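You operate a simulated robot arm through the tools that you are given. There is no shell and no other tool. Be economical: measure what you need, move in short steps, check, and stop when the job is done.

Carry out the task below with a simulated robot arm. There is one attempt and no reset: what you move stays moved.

TASK
Put the lavender sachet on the green plate. Then stack the pot marked "moss cup" from the folding bench on top of the pot marked "lichen cup".
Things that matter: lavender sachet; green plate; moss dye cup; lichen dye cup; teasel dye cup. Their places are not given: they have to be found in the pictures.

It is judged by the outcome, as a careful person would: the job done as asked, and still so three seconds after it is handed in. It fails if anything else is knocked over, pushed out of place, dropped, spilled or broken.

THE ROBOT
A 7-joint arm with a two-finger parallel gripper, fixed in place. Base frame: the origin is at the foot of the arm, x ahead of it, y to its left, z up; the work surface is at about z = 0.8. Lengths are in m, angles in rad, forces in N, time in s.
With the tool pointing down near the work surface it reaches from about 0.3 to 0.7 m from the base axis. Its first joint turns from -1.152 to 1.152 rad. Payload 1.57 kg.
Tool frame: the origin (TCP) lies between the finger pads and is the grasp point; the fingertips stand 0.03 m ahead of it; z points along the fingers, y is the line along which they close. The gripper opens to 0.11 m. The fingers are 0.024 m wide and 0.012 m thick; the gripper's body (0.048 by 0.112 m) begins 0.078 m behind the TCP.
Orientation is that of the tool frame in the base frame, as [roll, pitch, yaw] about the fixed x, y, z axes, in that order (R = Rz(yaw) Ry(pitch) Rx(roll)). With the fingers straight down and closing along the base's y, the tool's x points along the base's -x, its y along +y and its z along -z.

THE INTERFACE
- The arm moves only by the tool jog_arm. Its argument "plan" is a list of rows, each a list of 7 numbers: the shift along the tool's x, y, z in units of 30 mm (1.0 is 30 mm), then the turn, a rotation vector about the tool's x, y, z in units of 4 degrees (1.0 is 4 degrees), then the closure, from 0 (fully open) to 1 (shut). In form: [[dx, dy, dz, ax, ay, az, gripper], ...]. A call has 1 to 12 rows; each row shifts and turns the commanded pose from where the row before left it, along the tool's axes as they then stand. A call with a number of a shift or a turn outside -1 to 1 is refused whole. A row lasts 0.2 s, in which the tool goes at most 0.05 m and 0.15 rad; a call with a longer step from one row to the next is refused whole, and so is a gripper value outside its range. A pose out of reach is approached as far as the arm can. The call stops where the force on the tool passes 40 N (or 10 N more than at its start, if that is more) or the arm is blocked; 0.2 s more then pass. The fingers move at their own pace (about 0.108 m/s each) and stop on an object; they squeeze with about 32 N. The grip force told is the motor's: it shows also when the fingers shut on nothing. Time passes only in rows, and 0.2 s behind the last, so rows that do not move let the fingers close. It gives the time, the measured TCP pose, the force on the tool (base axes), the opening and the grip force at its end, in the units of the frame above (readings bear some noise).
- Cameras (640 x 400 px; columns grow to the right, rows downward): "scene" is fixed at [0.1735, -0.3896, 1.4146]; the picture's right is [0.64, -0.77, 0.00], its down [-0.45, -0.38, -0.81] and it looks along [0.62, 0.52, -0.59] (base axes); focal length 367 px, centre (320, 200). "wrist" rides on the gripper at [-0.036, 0, -0.08] in the tool frame; the picture's right is [0.00, -1.00, 0.00], its down [0.97, 0.00, -0.24] and it looks along [0.24, 0.00, 0.97] (tool axes); focal length 218 px, centre (320, 200).
- snapshot(camera): a new picture of that camera. No time passes.
- point_at(camera, pixels): for up to 12 pixels [column, row] of the newest picture of that camera ("zoom" is the newest enlarged one), the place [x, y, z] in the base frame of the surface seen there, good to about 0.002 m, but the place of the scene camera against the robot may be out by one fixed shift of up to 0.025 m in any direction. No time passes.
- zoom(camera, box): a new picture of the part [left, top, right, bottom] of that camera's present view, enlarged. No time passes.
- job_done(): hands the job in; it is judged then, once.

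Work in short steps. Measure before you move; look again where a grasp or a placing could have gone wrong, and mend it. You have 80 turns and 34 pictures in all, the two below and enlarged ones among them. Open the gripper and draw the arm clear of the work before you hand the job in, unless the task says otherwise; then end with one line.

The tools are called after "Call:" by a JSON object that holds its "method" and its "body". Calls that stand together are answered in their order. jog_arm: Moves the arm, as the interface text tells. Its arguments: {"type":"object","properties":{"plan":{"type":"array"}},"required":["plan"]} The other tools are called the same way: snapshot (camera) takes a picture; point_at (camera, pixels) gives the place of the surface under pixels of a picture; zoom (camera, box) takes an enlarged picture of a part of a camera's view; job_done () hands the job in.

At the start:

```text
t: 0.0
ee_pos: [0.4899, -0.043, 1.0689]
tcp_rot: [-3.14, 0.0, 3.141]
wrist_force: [0.1, -0.7, 0.4]
width: 0.11
grip_force: 0.0
```

scene: 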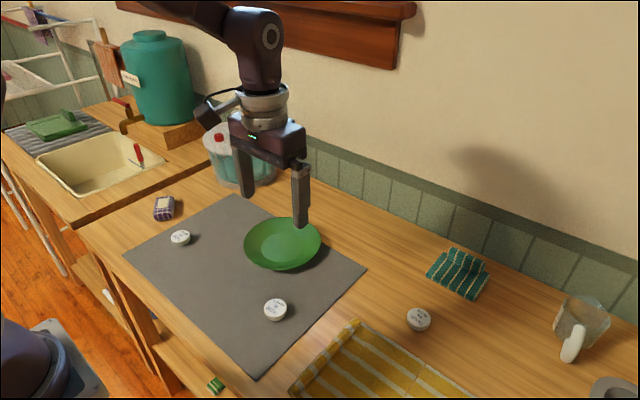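
wrist: 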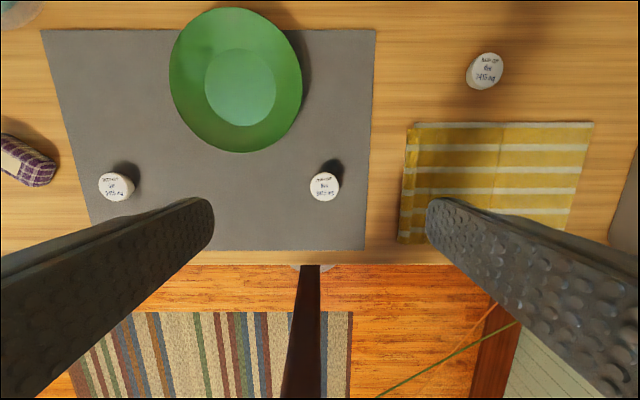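

I see three small white pots at scene (180,238), (275,309) and (418,319), and a purple sachet at (164,207). I'll zoom in to read the labels.

Call:
{"method": "zoom", "body": {"camera": "wrist", "box": [0, 110, 160, 210]}}

Call:
{"method": "zoom", "body": {"camera": "wrist", "box": [285, 155, 365, 205]}}

Call:
{"method": "zoom", "body": {"camera": "wrist", "box": [445, 45, 525, 95]}}

Call:
{"method": "zoom", "body": {"camera": "scene", "box": [130, 180, 290, 280]}}

```text
4.00 times, centred on (80, 160) of wrist
```

zoom: 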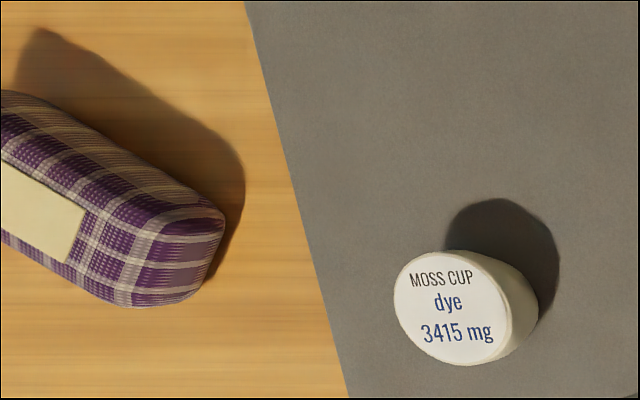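

```text
8.00 times, centred on (325, 180) of wrist
```

zoom: 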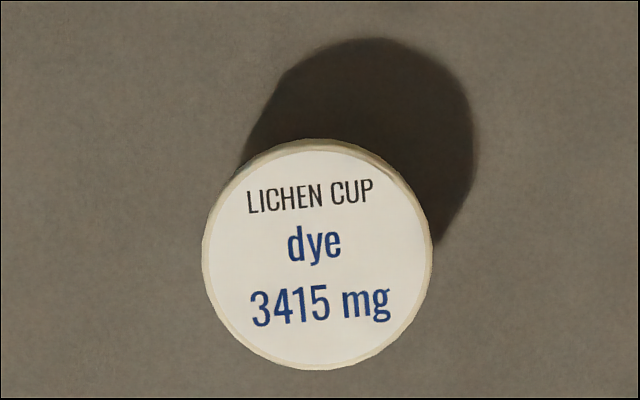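

```text
8.00 times, centred on (485, 70) of wrist
```

zoom: 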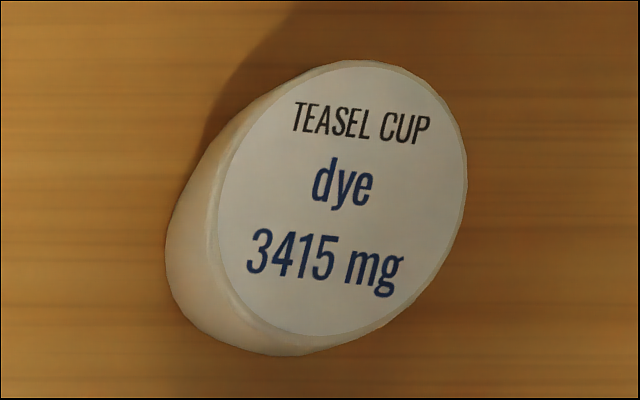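

```text
4.00 times, centred on (210, 230) of scene
```

zoom: 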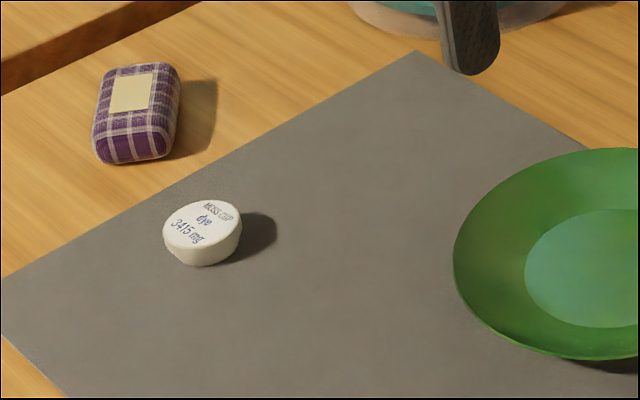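

Moss is the left pot, lichen the middle one and teasel the right one. Next I measure all of them and the plate with the wrist camera.

Call:
{"method": "point_at", "body": {"camera": "wrist", "pixels": [[114, 187], [99, 187], [131, 190], [324, 187], [311, 187], [338, 187], [240, 88], [235, 20], [170, 80], [30, 165], [52, 175], [60, 60]]}}

Call:
{"method": "point_at", "body": {"camera": "scene", "pixels": [[163, 203], [157, 220], [172, 218], [174, 197], [156, 198], [180, 236], [275, 307], [283, 250], [245, 245], [321, 240], [280, 220], [280, 270]]}}

Call:
{"method": "zoom", "body": {"camera": "scene", "box": [144, 182, 192, 230]}}

```text
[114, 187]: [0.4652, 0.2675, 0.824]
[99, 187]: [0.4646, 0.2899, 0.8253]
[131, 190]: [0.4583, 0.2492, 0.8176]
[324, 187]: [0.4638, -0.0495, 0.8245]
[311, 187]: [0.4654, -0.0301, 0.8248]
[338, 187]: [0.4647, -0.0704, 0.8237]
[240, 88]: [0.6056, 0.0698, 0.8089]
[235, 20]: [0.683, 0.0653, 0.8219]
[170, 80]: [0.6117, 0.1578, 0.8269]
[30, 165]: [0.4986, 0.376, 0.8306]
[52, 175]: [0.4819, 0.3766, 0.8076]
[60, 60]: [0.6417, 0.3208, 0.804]
```

```text
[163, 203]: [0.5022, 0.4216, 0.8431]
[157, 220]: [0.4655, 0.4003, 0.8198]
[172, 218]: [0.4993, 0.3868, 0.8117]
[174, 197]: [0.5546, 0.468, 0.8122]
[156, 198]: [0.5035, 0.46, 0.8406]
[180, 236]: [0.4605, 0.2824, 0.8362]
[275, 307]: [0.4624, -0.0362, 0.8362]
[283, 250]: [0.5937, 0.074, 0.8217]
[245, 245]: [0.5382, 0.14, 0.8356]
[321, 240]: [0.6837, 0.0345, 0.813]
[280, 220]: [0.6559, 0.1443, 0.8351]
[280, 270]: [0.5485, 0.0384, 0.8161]
```

```text
8.33 times, centred on (168, 206) of scene
```

zoom: 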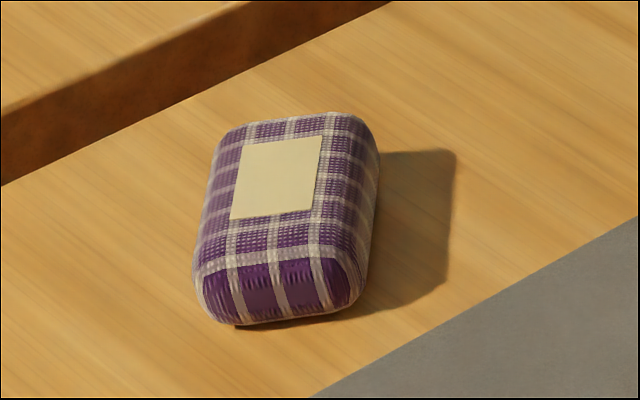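

Scene readings sit about +0.013 in y and +0.012 in z off the wrist's. I'll measure the sachet's outline in this zoom.

Call:
{"method": "point_at", "body": {"camera": "zoom", "pixels": [[245, 145], [320, 137], [232, 220], [312, 213], [200, 285], [355, 275], [345, 118], [225, 130], [275, 180], [240, 323], [340, 305]]}}

```text
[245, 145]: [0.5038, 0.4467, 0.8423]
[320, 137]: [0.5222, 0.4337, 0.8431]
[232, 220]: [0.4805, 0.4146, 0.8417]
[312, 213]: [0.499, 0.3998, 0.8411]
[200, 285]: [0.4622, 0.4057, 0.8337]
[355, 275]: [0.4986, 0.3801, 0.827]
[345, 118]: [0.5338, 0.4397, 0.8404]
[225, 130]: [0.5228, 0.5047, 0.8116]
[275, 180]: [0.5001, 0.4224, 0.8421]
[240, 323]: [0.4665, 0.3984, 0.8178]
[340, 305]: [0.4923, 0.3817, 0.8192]
```

The sachet's long axis lies about 54.5° from x and its centre is near (0.502, 0.410). I move toward it at the present height while turning the tool +48° about vertical.

Call:
{"method": "jog_arm", "body": {"plan": [[0, 1, 0, 0, 0, -1, 0], [-0.0698, 0.9976, 0, 0, 0, -1, 0], [-0.1392, 0.9903, 0, 0, 0, -1, 0], [-0.2079, 0.9781, 0, 0, 0, -1, 0], [-0.2756, 0.9613, 0, 0, 0, -1, 0], [-0.342, 0.9397, 0, 0, 0, -1, 0], [-0.4067, 0.9135, 0, 0, 0, -1, 0], [-0.4695, 0.8829, 0, 0, 0, -1, 0], [-0.5299, 0.848, 0, 0, 0, -1, 0], [-0.5878, 0.809, 0, 0, 0, -1, 0], [-0.6428, 0.766, 0, 0, 0, -1, 0], [-0.6947, 0.7193, 0, 0, 0, -1, 0]]}}

```text
t: 2.6
ee_pos: [0.49, 0.3181, 1.064]
tcp_rot: [-3.14, 0.001, -2.304]
wrist_force: [-0.1, 0.1, -0.3]
width: 0.1099
grip_force: 0.0
```

On course, so I finish the shift and the turn and come down 60 mm, then look.

Call:
{"method": "jog_arm", "body": {"plan": [[-0.85, 0.583, 0, 0, 0, 0, 0], [-0.85, 0.583, 0, 0, 0, 0, 0], [-0.85, 0.583, 0, 0, 0, 0, 0], [0, 0, 1, 0, 0, -0.82, 0], [0, 0, 1, 0, 0, -0.82, 0], [0, 0, 0, 0, 0, 0, 0]]}}

Call:
{"method": "snapshot", "body": {"camera": "wrist"}}

```text
t: 4.0
ee_pos: [0.5019, 0.3974, 1.0084]
tcp_rot: [-3.14, 0.001, -2.189]
wrist_force: [0.3, 0.5, -0.1]
width: 0.11
grip_force: 0.1
out of reach, approached as far as the arm can: row 3
```

```text
26 pictures are left
```

wrist: 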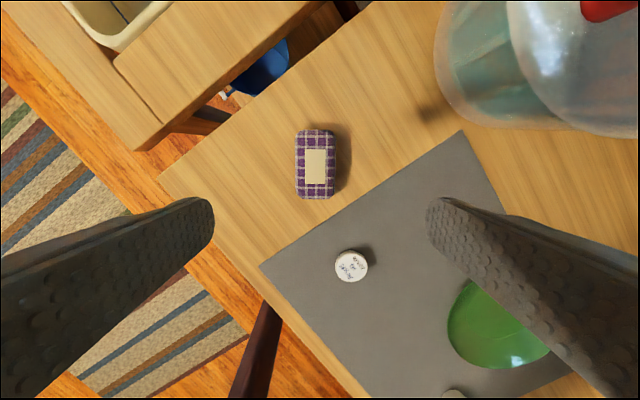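

The sachet at (315,165) lies nearly under the tool and squared with it. I measure it here.

Call:
{"method": "point_at", "body": {"camera": "wrist", "pixels": [[316, 165], [297, 165], [333, 165], [315, 131], [315, 197], [350, 266], [337, 266], [365, 266], [315, 250], [305, 130], [305, 197]]}}

```text
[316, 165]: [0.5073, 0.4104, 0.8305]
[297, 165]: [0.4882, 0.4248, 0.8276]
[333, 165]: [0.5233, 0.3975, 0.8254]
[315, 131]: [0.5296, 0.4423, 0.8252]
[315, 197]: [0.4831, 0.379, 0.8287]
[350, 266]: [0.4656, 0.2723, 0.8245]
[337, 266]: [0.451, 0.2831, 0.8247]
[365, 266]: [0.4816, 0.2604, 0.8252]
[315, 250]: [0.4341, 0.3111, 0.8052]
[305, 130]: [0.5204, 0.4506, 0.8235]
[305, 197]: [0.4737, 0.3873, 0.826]
```

The sachet's centre is (0.506, 0.411) with its top at 0.830. I correct the offset while descending to about 0.87.

Call:
{"method": "jog_arm", "body": {"plan": [[0, 0, 1, 0, 0, 0, 0], [0, 0, 1, 0, 0, 0, 0.2], [-0.45, 0.155, 1, 0, 0, 0, 0.2], [0, 0, 1, 0, 0, 0, 0.2], [0, 0, 0.6, 0, 0, 0, 0.2], [0, 0, 0, 0, 0, 0, 0.2]]}}

```text
t: 5.4
ee_pos: [0.5018, 0.4105, 0.8686]
tcp_rot: [-3.141, -0.001, -2.191]
wrist_force: [0.5, 0.3, 0.7]
width: 0.088
grip_force: 0.0
```

Height and y are right; a 4 mm x correction, then down to 0.838 and close.

Call:
{"method": "jog_arm", "body": {"plan": [[-0.08, -0.11, 0.5, 0, 0, 0, 0.2], [0, 0, 0.5, 0, 0, 0, 0.2], [0, 0, 0, 0, 0, 0, 0.2], [0, 0, 0, 0, 0, 0, 0.6], [0, 0, 0, 0, 0, 0, 0.8], [0, 0, 0, 0, 0, 0, 0.8]]}}

```text
t: 6.8
ee_pos: [0.5085, 0.4126, 0.8389]
tcp_rot: [-3.139, -0.001, -2.189]
wrist_force: [0.5, -0.4, -0.4]
width: 0.0486
grip_force: 32.0
```

Gripped at 48.6 mm with 32 N. I lift 120 mm and start toward the plate, turning back as I go.

Call:
{"method": "jog_arm", "body": {"plan": [[0, 0, -0.7, 0, 0, 0, 0.8], [0, 0, -1, 0, 0, 0, 0.8], [0, 0, -1, 0, 0, 0, 0.8], [0, 0, -1, 0, 0, 0, 0.8], [0.6205, -0.7662, 0, 0, 0, 1, 0.8], [0.5656, -0.8077, 0, 0, 0, 1, 0.8], [0.5078, -0.8452, 0, 0, 0, 1, 0.8], [0.4476, -0.8785, 0, 0, 0, 1, 0.8], [0.3852, -0.9076, 0, 0, 0, 1, 0.8], [0.321, -0.9323, 0, 0, 0, 1, 0.8], [0.2552, -0.9524, 0, 0, 0, 1, 0.8], [0.1881, -0.9679, 0, 0, 0, 1, 0.8]]}}

Call:
{"method": "snapshot", "body": {"camera": "wrist"}}

```text
t: 9.4
ee_pos: [0.572, 0.1838, 0.9493]
tcp_rot: [3.141, 0.0, -2.749]
wrist_force: [-0.4, -0.4, -0.7]
width: 0.0489
grip_force: 32.2
```

```text
25 pictures are left
```

wrist: 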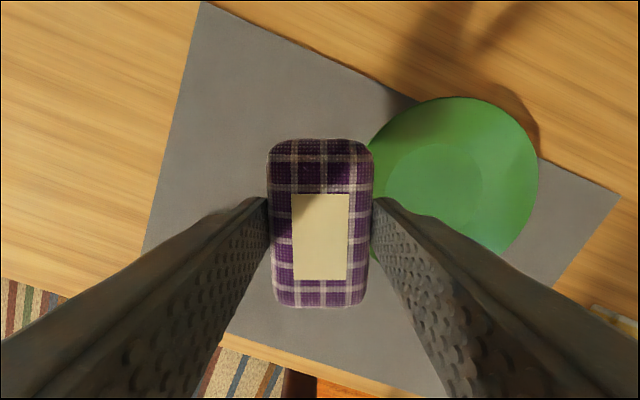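

The sachet is held square. The plate is now well in view, so I measure its rim and floor.

Call:
{"method": "point_at", "body": {"camera": "wrist", "pixels": [[430, 185], [480, 185], [450, 215], [450, 150], [535, 170], [456, 99], [500, 248], [385, 145], [400, 110], [537, 140], [320, 235], [320, 300]]}}

```text
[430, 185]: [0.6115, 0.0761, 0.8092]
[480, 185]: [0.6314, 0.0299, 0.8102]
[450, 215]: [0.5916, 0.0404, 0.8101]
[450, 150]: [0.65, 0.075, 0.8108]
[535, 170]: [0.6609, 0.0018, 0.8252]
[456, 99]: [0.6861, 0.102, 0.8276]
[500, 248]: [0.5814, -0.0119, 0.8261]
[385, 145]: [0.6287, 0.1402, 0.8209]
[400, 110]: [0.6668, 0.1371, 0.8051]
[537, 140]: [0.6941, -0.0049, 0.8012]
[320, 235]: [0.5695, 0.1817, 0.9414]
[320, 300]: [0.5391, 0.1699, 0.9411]
```

The plate centre is about (0.605, 0.070), with its floor at 0.809. I move above it and then descend partway.

Call:
{"method": "jog_arm", "body": {"plan": [[0.1094, -0.983, 0, 0, 0, 1, 0.8], [0.0406, -0.988, 0, 0, 0, 1, 0.8], [-0.0285, -0.9886, 0, 0, 0, 1, 0.8], [-0.0973, -0.9842, 0, 0, 0, 1, 0.8], [0, 0, 0, 0, 0, 0, 0.8], [0, 0, 1, 0, 0, 0, 0.8], [0, 0, 1, 0, 0, 0, 0.8], [0, 0, 0, 0, 0, 0, 0.8]]}}

Call:
{"method": "snapshot", "body": {"camera": "wrist"}}

```text
t: 11.2
ee_pos: [0.6058, 0.069, 0.8929]
tcp_rot: [-3.14, -0.001, -3.029]
wrist_force: [-0.3, 0.3, 0.2]
width: 0.0489
grip_force: 32.2
```

```text
24 pictures are left
```

wrist: 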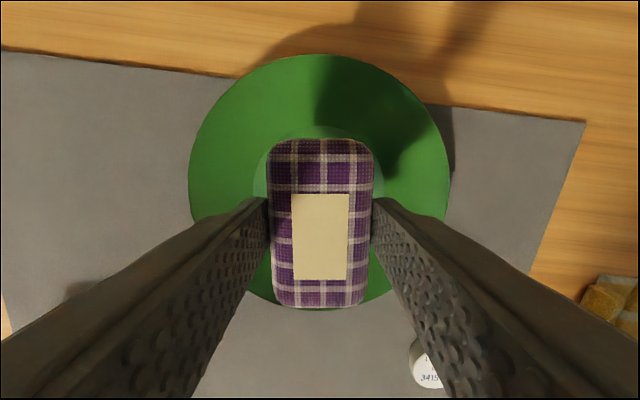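

Centred over the plate. I lower to a TCP height of about 0.847 and open only a little, to about 66 mm.

Call:
{"method": "jog_arm", "body": {"plan": [[0, 0, 0.5, 0, 0, 0, 0.8], [0, 0, 0.5, 0, 0, 0, 0.8], [0, 0, 0.3, 0, 0, 0, 0.8], [0, 0, 0.2, 0, 0, 0, 0.8], [0, 0, 0, 0, 0, 0, 0.8]]}}

```text
t: 12.4
ee_pos: [0.6067, 0.0694, 0.8472]
tcp_rot: [-3.14, 0.0, -3.028]
wrist_force: [-6.2, 0.8, 23.7]
width: 0.0488
grip_force: 32.2
```

Contact with the plate (23.7 N up). I release slightly, then rise.

Call:
{"method": "jog_arm", "body": {"plan": [[0, 0, -0.05, 0, 0, 0, 0.5], [0, 0, 0, 0, 0, 0, 0.42], [0, 0, -0.3, 0, 0, 0, 0.42], [0, 0, -0.7, 0, 0, 0, 0.42], [0, 0, -1, 0, 0, 0, 0.42], [0, 0, -1, 0, 0, 0, 0.42], [0, 0, -1, 0, 0, 0, 0.2]]}}

Call:
{"method": "snapshot", "body": {"camera": "wrist"}}

Call:
{"method": "snapshot", "body": {"camera": "scene"}}

```text
t: 14.0
ee_pos: [0.6042, 0.0732, 0.9671]
tcp_rot: [-3.139, 0.001, -3.028]
wrist_force: [-0.6, -0.5, 0.1]
width: 0.0881
grip_force: 0.0
```

```text
23 pictures are left
```

wrist: 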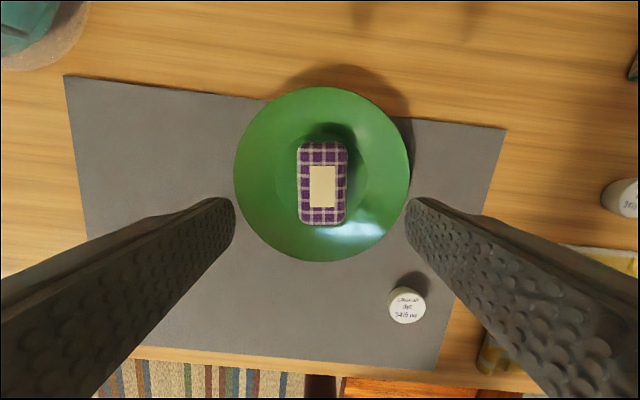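

```text
22 pictures are left
```

scene: 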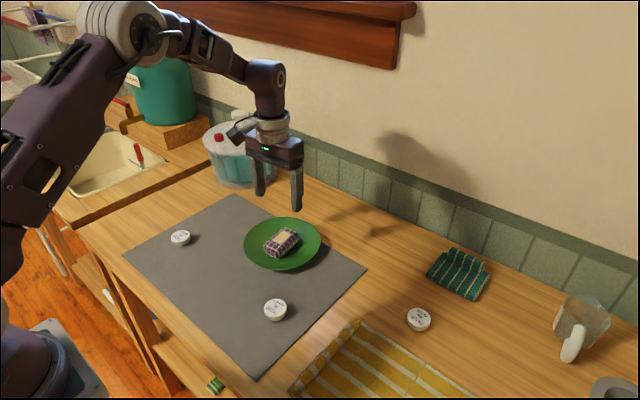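

The sachet lies in the middle of the plate and nothing else has moved. Next I go over the moss cup at about (0.466, 0.2715) and look.

Call:
{"method": "jog_arm", "body": {"plan": [[0.4245, 0.788, 0, 0, 0, 0, 0.2], [0.4245, 0.788, 0, 0, 0, 0, 0.2], [0.4245, 0.788, 0, 0, 0, 0, 0.2], [0.4245, 0.788, 0, 0, 0, 0, 0.2], [0.4245, 0.788, 0, 0, 0, 0, 0.2], [0.4245, 0.788, 0, 0, 0, 0, 0.2], [0.4245, 0.788, 0, 0, 0, 0, 0.2], [0.4245, 0.788, 0, 0, 0, 0, 0.2], [0.4245, 0.788, 0, 0, 0, 0, 0.2], [0, 0, 1, 0, 0, 0, 0.2], [0, 0, 0.8, 0, 0, 0, 0.2], [0, 0, 0, 0, 0, 0, 0.2]]}}

Call:
{"method": "snapshot", "body": {"camera": "wrist"}}

```text
t: 16.6
ee_pos: [0.469, 0.2692, 0.9133]
tcp_rot: [-3.14, 0.001, -3.027]
wrist_force: [-0.2, -0.4, 0.1]
width: 0.088
grip_force: 0.0
```

```text
21 pictures are left
```

wrist: 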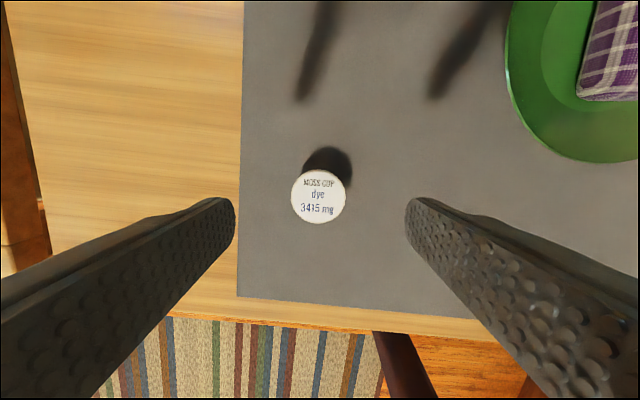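

Call:
{"method": "zoom", "body": {"camera": "wrist", "box": [280, 150, 360, 230]}}

Call:
{"method": "point_at", "body": {"camera": "wrist", "pixels": [[319, 197], [292, 197], [345, 197], [319, 171], [319, 222], [319, 240]]}}

```text
5.00 times, centred on (320, 190) of wrist
```

zoom: 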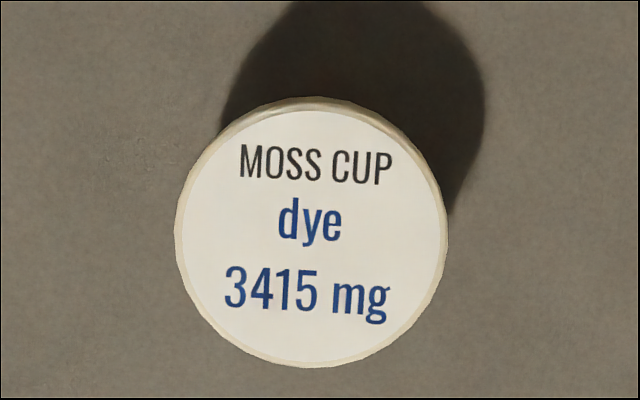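

```text
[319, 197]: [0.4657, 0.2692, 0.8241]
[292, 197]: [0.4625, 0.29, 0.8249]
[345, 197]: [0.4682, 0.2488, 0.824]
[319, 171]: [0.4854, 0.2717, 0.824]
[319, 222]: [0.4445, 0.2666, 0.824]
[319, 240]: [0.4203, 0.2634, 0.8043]
```

The moss cup's centre is (0.4655, 0.269) with its top at 0.824. I shift 3.5 mm, go down to 0.839 and close.

Call:
{"method": "jog_arm", "body": {"plan": [[0.115, 0, 0.8, 0, 0, 0, 0.2], [0, 0, 0.8, 0, 0, 0, 0.2], [0, 0, 0.5, 0, 0, 0, 0.2], [0, 0, 0.37, 0, 0, 0, 0.2], [0, 0, 0, 0, 0, 0, 0.2], [0, 0, 0, 0, 0, 0, 0.5], [0, 0, 0, 0, 0, 0, 0.75], [0, 0, 0, 0, 0, 0, 0.75], [0, 0, 0, 0, 0, 0, 0.75]]}}

```text
t: 18.6
ee_pos: [0.4648, 0.2686, 0.8414]
tcp_rot: [-3.14, -0.001, -3.028]
wrist_force: [-0.6, 0.4, 0.3]
width: 0.0427
grip_force: 32.0
```

Gripped at 42.7 mm. I lift 80 mm and carry it most of the way to the lichen cup, then look.

Call:
{"method": "jog_arm", "body": {"plan": [[0, 0, -0.7, 0, 0, 0, 0.75], [0, 0, -1, 0, 0, 0, 0.75], [0, 0, -1, 0, 0, 0, 0.75], [0.105, -0.91, 0, 0, 0, 0, 0.75], [0.105, -0.91, 0, 0, 0, 0, 0.75], [0.105, -0.91, 0, 0, 0, 0, 0.75], [0.105, -0.91, 0, 0, 0, 0, 0.75], [0.105, -0.91, 0, 0, 0, 0, 0.75], [0.105, -0.91, 0, 0, 0, 0, 0.75], [0.105, -0.91, 0, 0, 0, 0, 0.75], [0.105, -0.91, 0, 0, 0, 0, 0.75], [0, 0, 0, 0, 0, 0, 0.75]]}}

Call:
{"method": "snapshot", "body": {"camera": "wrist"}}

```text
t: 21.2
ee_pos: [0.4649, 0.0489, 0.9214]
tcp_rot: [-3.14, 0.001, -3.029]
wrist_force: [0.4, 0.0, -0.5]
width: 0.0426
grip_force: 32.0
```

```text
19 pictures are left
```

wrist: 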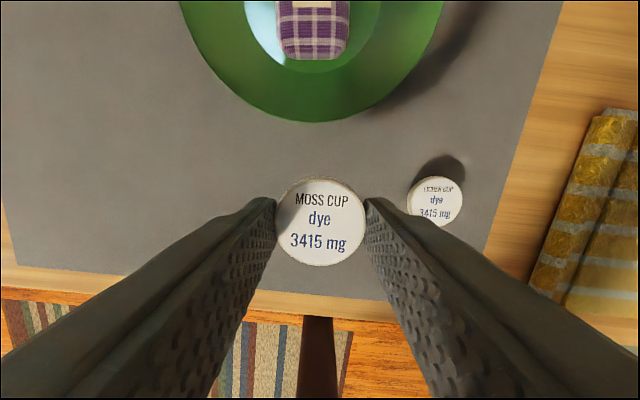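

Call:
{"method": "zoom", "body": {"camera": "wrist", "box": [270, 140, 480, 271]}}

Call:
{"method": "point_at", "body": {"camera": "wrist", "pixels": [[435, 201], [409, 201], [460, 201], [434, 178], [436, 222], [319, 223], [320, 181], [320, 263], [282, 215], [360, 215]]}}

```text
3.05 times, centred on (375, 206) of wrist
```

zoom: 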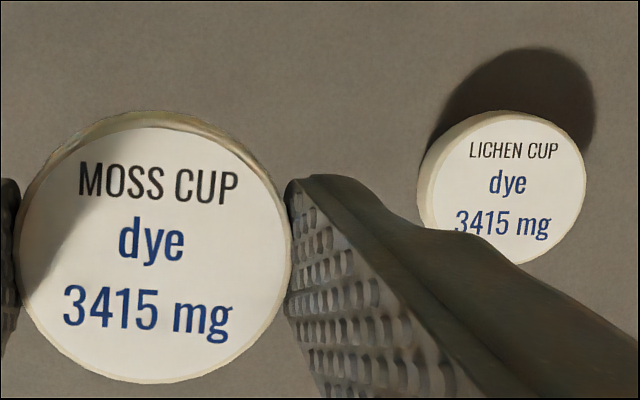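

```text
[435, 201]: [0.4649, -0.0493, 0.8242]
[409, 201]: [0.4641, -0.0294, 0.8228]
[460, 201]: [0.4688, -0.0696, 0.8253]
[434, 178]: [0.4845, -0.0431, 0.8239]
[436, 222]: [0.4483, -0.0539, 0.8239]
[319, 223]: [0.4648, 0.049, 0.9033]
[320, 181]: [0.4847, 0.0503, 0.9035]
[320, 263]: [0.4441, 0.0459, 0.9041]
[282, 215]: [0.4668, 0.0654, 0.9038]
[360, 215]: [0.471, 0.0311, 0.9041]
```

The moss cup's centre is (0.4645, 0.048) and its top 18 mm below the TCP. The lichen centre is (0.465, -0.0503) with its top at 0.824. I move over and descend to just above it.

Call:
{"method": "jog_arm", "body": {"plan": [[0.088, -0.815, 0, 0, 0, 0, 0.75], [0.088, -0.815, 0, 0, 0, 0, 0.75], [0.088, -0.815, 0, 0, 0, 0, 0.75], [0.088, -0.815, 0, 0, 0, 0, 0.75], [0, 0, 0, 0, 0, 0, 0.75], [0, 0, 0.7, 0, 0, 0, 0.75], [0, 0, 0.7, 0, 0, 0, 0.75], [0, 0, 0, 0, 0, 0, 0.75]]}}

Call:
{"method": "snapshot", "body": {"camera": "wrist"}}

Call:
{"method": "zoom", "body": {"camera": "scene", "box": [225, 260, 325, 340]}}

```text
t: 23.0
ee_pos: [0.4626, -0.0499, 0.878]
tcp_rot: [-3.14, 0.001, -3.029]
wrist_force: [-0.1, 0.0, -0.3]
width: 0.0424
grip_force: 32.2
```

```text
17 pictures are left
```

wrist: 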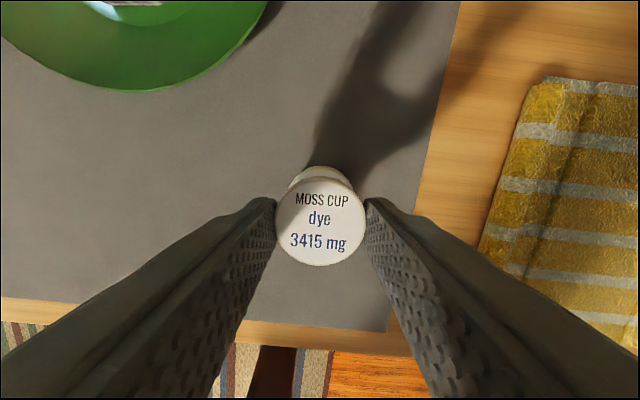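

```text
5.00 times, centred on (275, 300) of scene
```

zoom: 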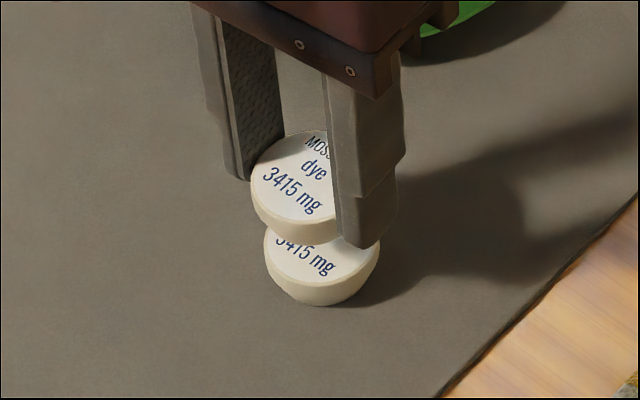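

The cup is just above the lichen cup, about 2 mm short in x. I correct that and lower gently until contact.

Call:
{"method": "jog_arm", "body": {"plan": [[-0.09, 0, 0, 0, 0, 0, 0.75], [0, 0, 0.25, 0, 0, 0, 0.75], [0, 0, 0.12, 0, 0, 0, 0.75], [0, 0, 0, 0, 0, 0, 0.75]]}}

```text
t: 24.0
ee_pos: [0.4688, -0.0484, 0.8681]
tcp_rot: [3.141, 0.0, -3.03]
wrist_force: [-0.8, -0.2, -0.6]
width: 0.0421
grip_force: 32.3
```

The pose reading scatters, so I measure the two cups directly.

Call:
{"method": "zoom", "body": {"camera": "wrist", "box": [260, 150, 380, 270]}}

Call:
{"method": "zoom", "body": {"camera": "scene", "box": [245, 275, 305, 325]}}

Call:
{"method": "point_at", "body": {"camera": "wrist", "pixels": [[320, 223], [320, 183], [320, 262], [282, 215], [359, 215]]}}

Call:
{"method": "jog_arm", "body": {"plan": [[0, 0, 0, 0, 0, 0, 0.75]]}}

```text
3.33 times, centred on (320, 210) of wrist
```

zoom: 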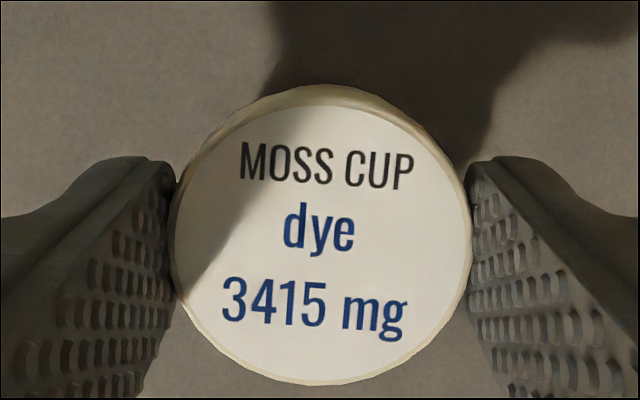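

```text
8.00 times, centred on (275, 300) of scene
```

zoom: 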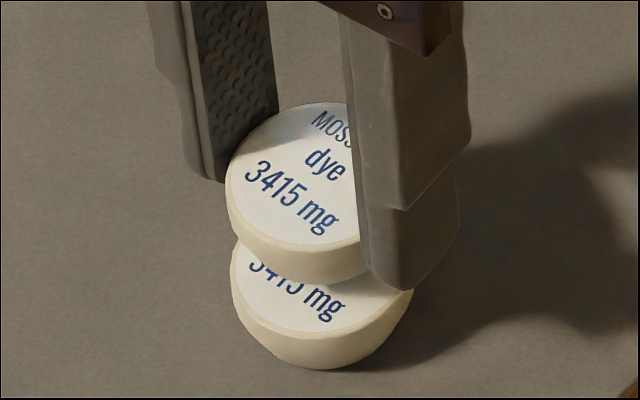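

```text
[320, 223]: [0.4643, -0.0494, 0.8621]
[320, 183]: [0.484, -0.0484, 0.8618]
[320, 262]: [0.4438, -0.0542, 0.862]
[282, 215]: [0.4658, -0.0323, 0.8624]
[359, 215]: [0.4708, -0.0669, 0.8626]
```

```text
t: 24.4
ee_pos: [0.4692, -0.0476, 0.8694]
tcp_rot: [-3.141, 0.001, -3.03]
wrist_force: [0.1, -0.3, -0.2]
width: 0.0422
grip_force: 31.7
```

The wrist points came from the older snapshot, so I take a fresh one to check the present alignment.

Call:
{"method": "snapshot", "body": {"camera": "wrist"}}

Call:
{"method": "point_at", "body": {"camera": "wrist", "pixels": [[320, 223], [320, 182], [320, 263], [280, 222], [360, 222]]}}

```text
13 pictures are left
```

wrist: 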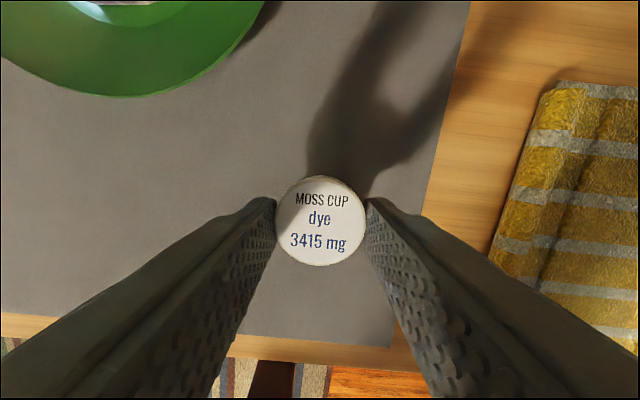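

```text
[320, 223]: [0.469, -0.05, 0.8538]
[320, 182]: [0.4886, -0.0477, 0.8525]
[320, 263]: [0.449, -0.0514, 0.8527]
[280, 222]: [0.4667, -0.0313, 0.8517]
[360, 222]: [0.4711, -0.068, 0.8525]
```

The moss centre is (0.469, -0.050), 4 mm past the lichen centre in x, with its bottom about 8 mm above. I shift back and lower to contact.

Call:
{"method": "jog_arm", "body": {"plan": [[0.12, 0, 0, 0, 0, 0, 0.75], [0, 0, 0.12, 0, 0, 0, 0.75], [0, 0, 0.08, 0, 0, 0, 0.75], [0, 0, 0, 0, 0, 0, 0.75]]}}

Call:
{"method": "snapshot", "body": {"camera": "wrist"}}

Call:
{"method": "point_at", "body": {"camera": "wrist", "pixels": [[320, 223], [320, 182], [320, 263], [280, 222], [360, 222]]}}

```text
t: 25.4
ee_pos: [0.4648, -0.0511, 0.8626]
tcp_rot: [-3.139, 0.002, -3.028]
wrist_force: [-0.4, 0.1, 0.8]
width: 0.0423
grip_force: 32.0
```

```text
12 pictures are left
```

wrist: 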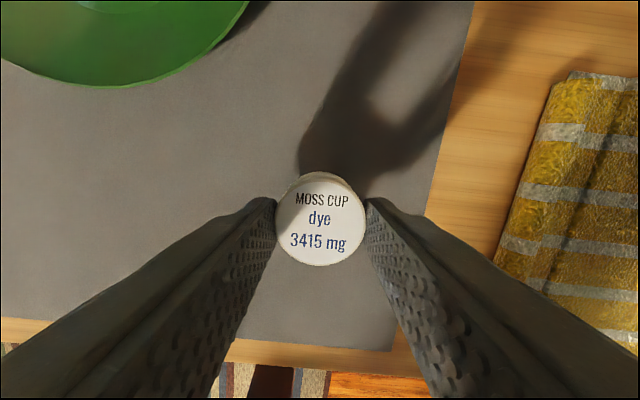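

```text
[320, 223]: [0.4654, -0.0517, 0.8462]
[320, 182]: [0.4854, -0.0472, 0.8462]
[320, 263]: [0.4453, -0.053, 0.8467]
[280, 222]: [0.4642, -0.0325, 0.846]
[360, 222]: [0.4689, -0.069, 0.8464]
```

Aligned within about 1 mm, with some 2 mm of gap left. I lower in tiny steps to contact.

Call:
{"method": "jog_arm", "body": {"plan": [[0, 0, 0.05, 0, 0, 0, 0.75], [0, 0, 0.03, 0, 0, 0, 0.75], [0, 0, 0, 0, 0, 0, 0.75]]}}

```text
t: 26.2
ee_pos: [0.4655, -0.0502, 0.8606]
tcp_rot: [-3.139, 0.001, -3.031]
wrist_force: [-1.2, 2.8, 21.3]
width: 0.0424
grip_force: 32.5
```

Contact (21 N). I ease off a hair, open, and look before rising.

Call:
{"method": "jog_arm", "body": {"plan": [[0, 0, -0.02, 0, 0, 0, 0.75], [0, 0, 0, 0, 0, 0, 0.6], [0, 0, 0, 0, 0, 0, 0.5], [0, 0, 0, 0, 0, 0, 0.4], [0, 0, 0, 0, 0, 0, 0.3], [0, 0, 0, 0, 0, 0, 0.2]]}}

Call:
{"method": "zoom", "body": {"camera": "scene", "box": [245, 275, 305, 325]}}

```text
t: 27.6
ee_pos: [0.4656, -0.0498, 0.8593]
tcp_rot: [-3.141, 0.0, -3.027]
wrist_force: [-0.1, 0.3, 0.5]
width: 0.0879
grip_force: 0.0
```

```text
8.00 times, centred on (275, 300) of scene
```

zoom: 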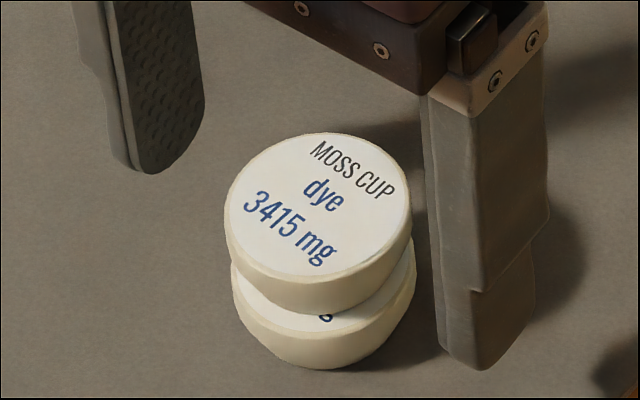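

The stack stands level and free of the fingers. I rise straight up and check.

Call:
{"method": "jog_arm", "body": {"plan": [[0, 0, -0.5, 0, 0, 0, 0.2], [0, 0, -1, 0, 0, 0, 0.2], [0, 0, -1, 0, 0, 0, 0.2], [0, 0, -1, 0, 0, 0, 0.2], [0, 0, -1, 0, 0, 0, 0.2], [0, 0, -1, 0, 0, 0, 0.2], [0, 0, -1, 0, 0, 0, 0.2], [0, 0, 0, 0, 0, 0, 0]]}}

Call:
{"method": "snapshot", "body": {"camera": "scene"}}

Call:
{"method": "snapshot", "body": {"camera": "wrist"}}

```text
t: 29.4
ee_pos: [0.4651, -0.0508, 1.053]
tcp_rot: [-3.139, 0.001, -3.028]
wrist_force: [0.0, -0.1, 0.4]
width: 0.1099
grip_force: 0.1
```

```text
10 pictures are left
```

scene: 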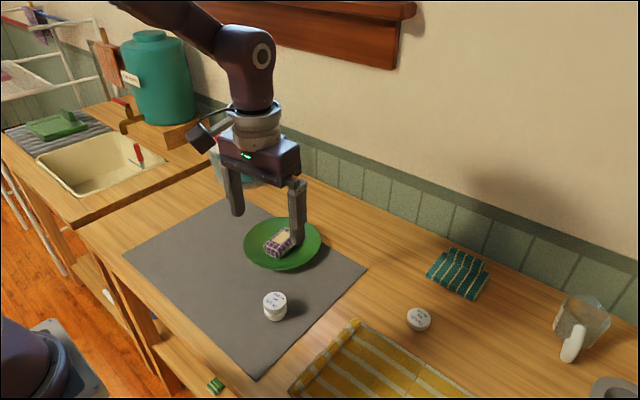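

```text
9 pictures are left
```

wrist: 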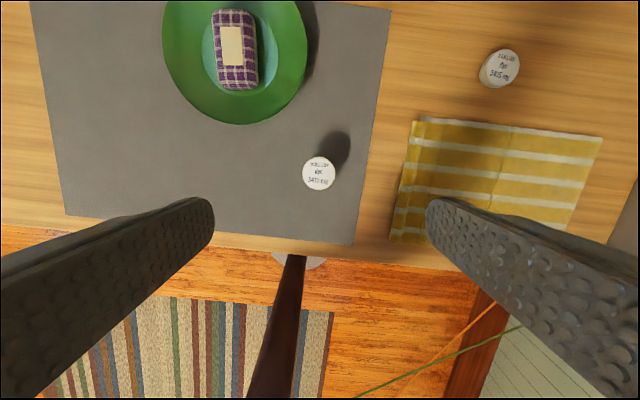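

The sachet is on the plate, the moss cup is on the lichen cup, everything else is in place, and the arm is clear with the gripper open.

Call:
{"method": "job_done", "body": {}}

```text
The job is handed in.
```

The lavender sachet is on the green plate and the moss cup is stacked on the lichen cup; in the last pictures before hand-in the stack stood level and nothing else had moved.
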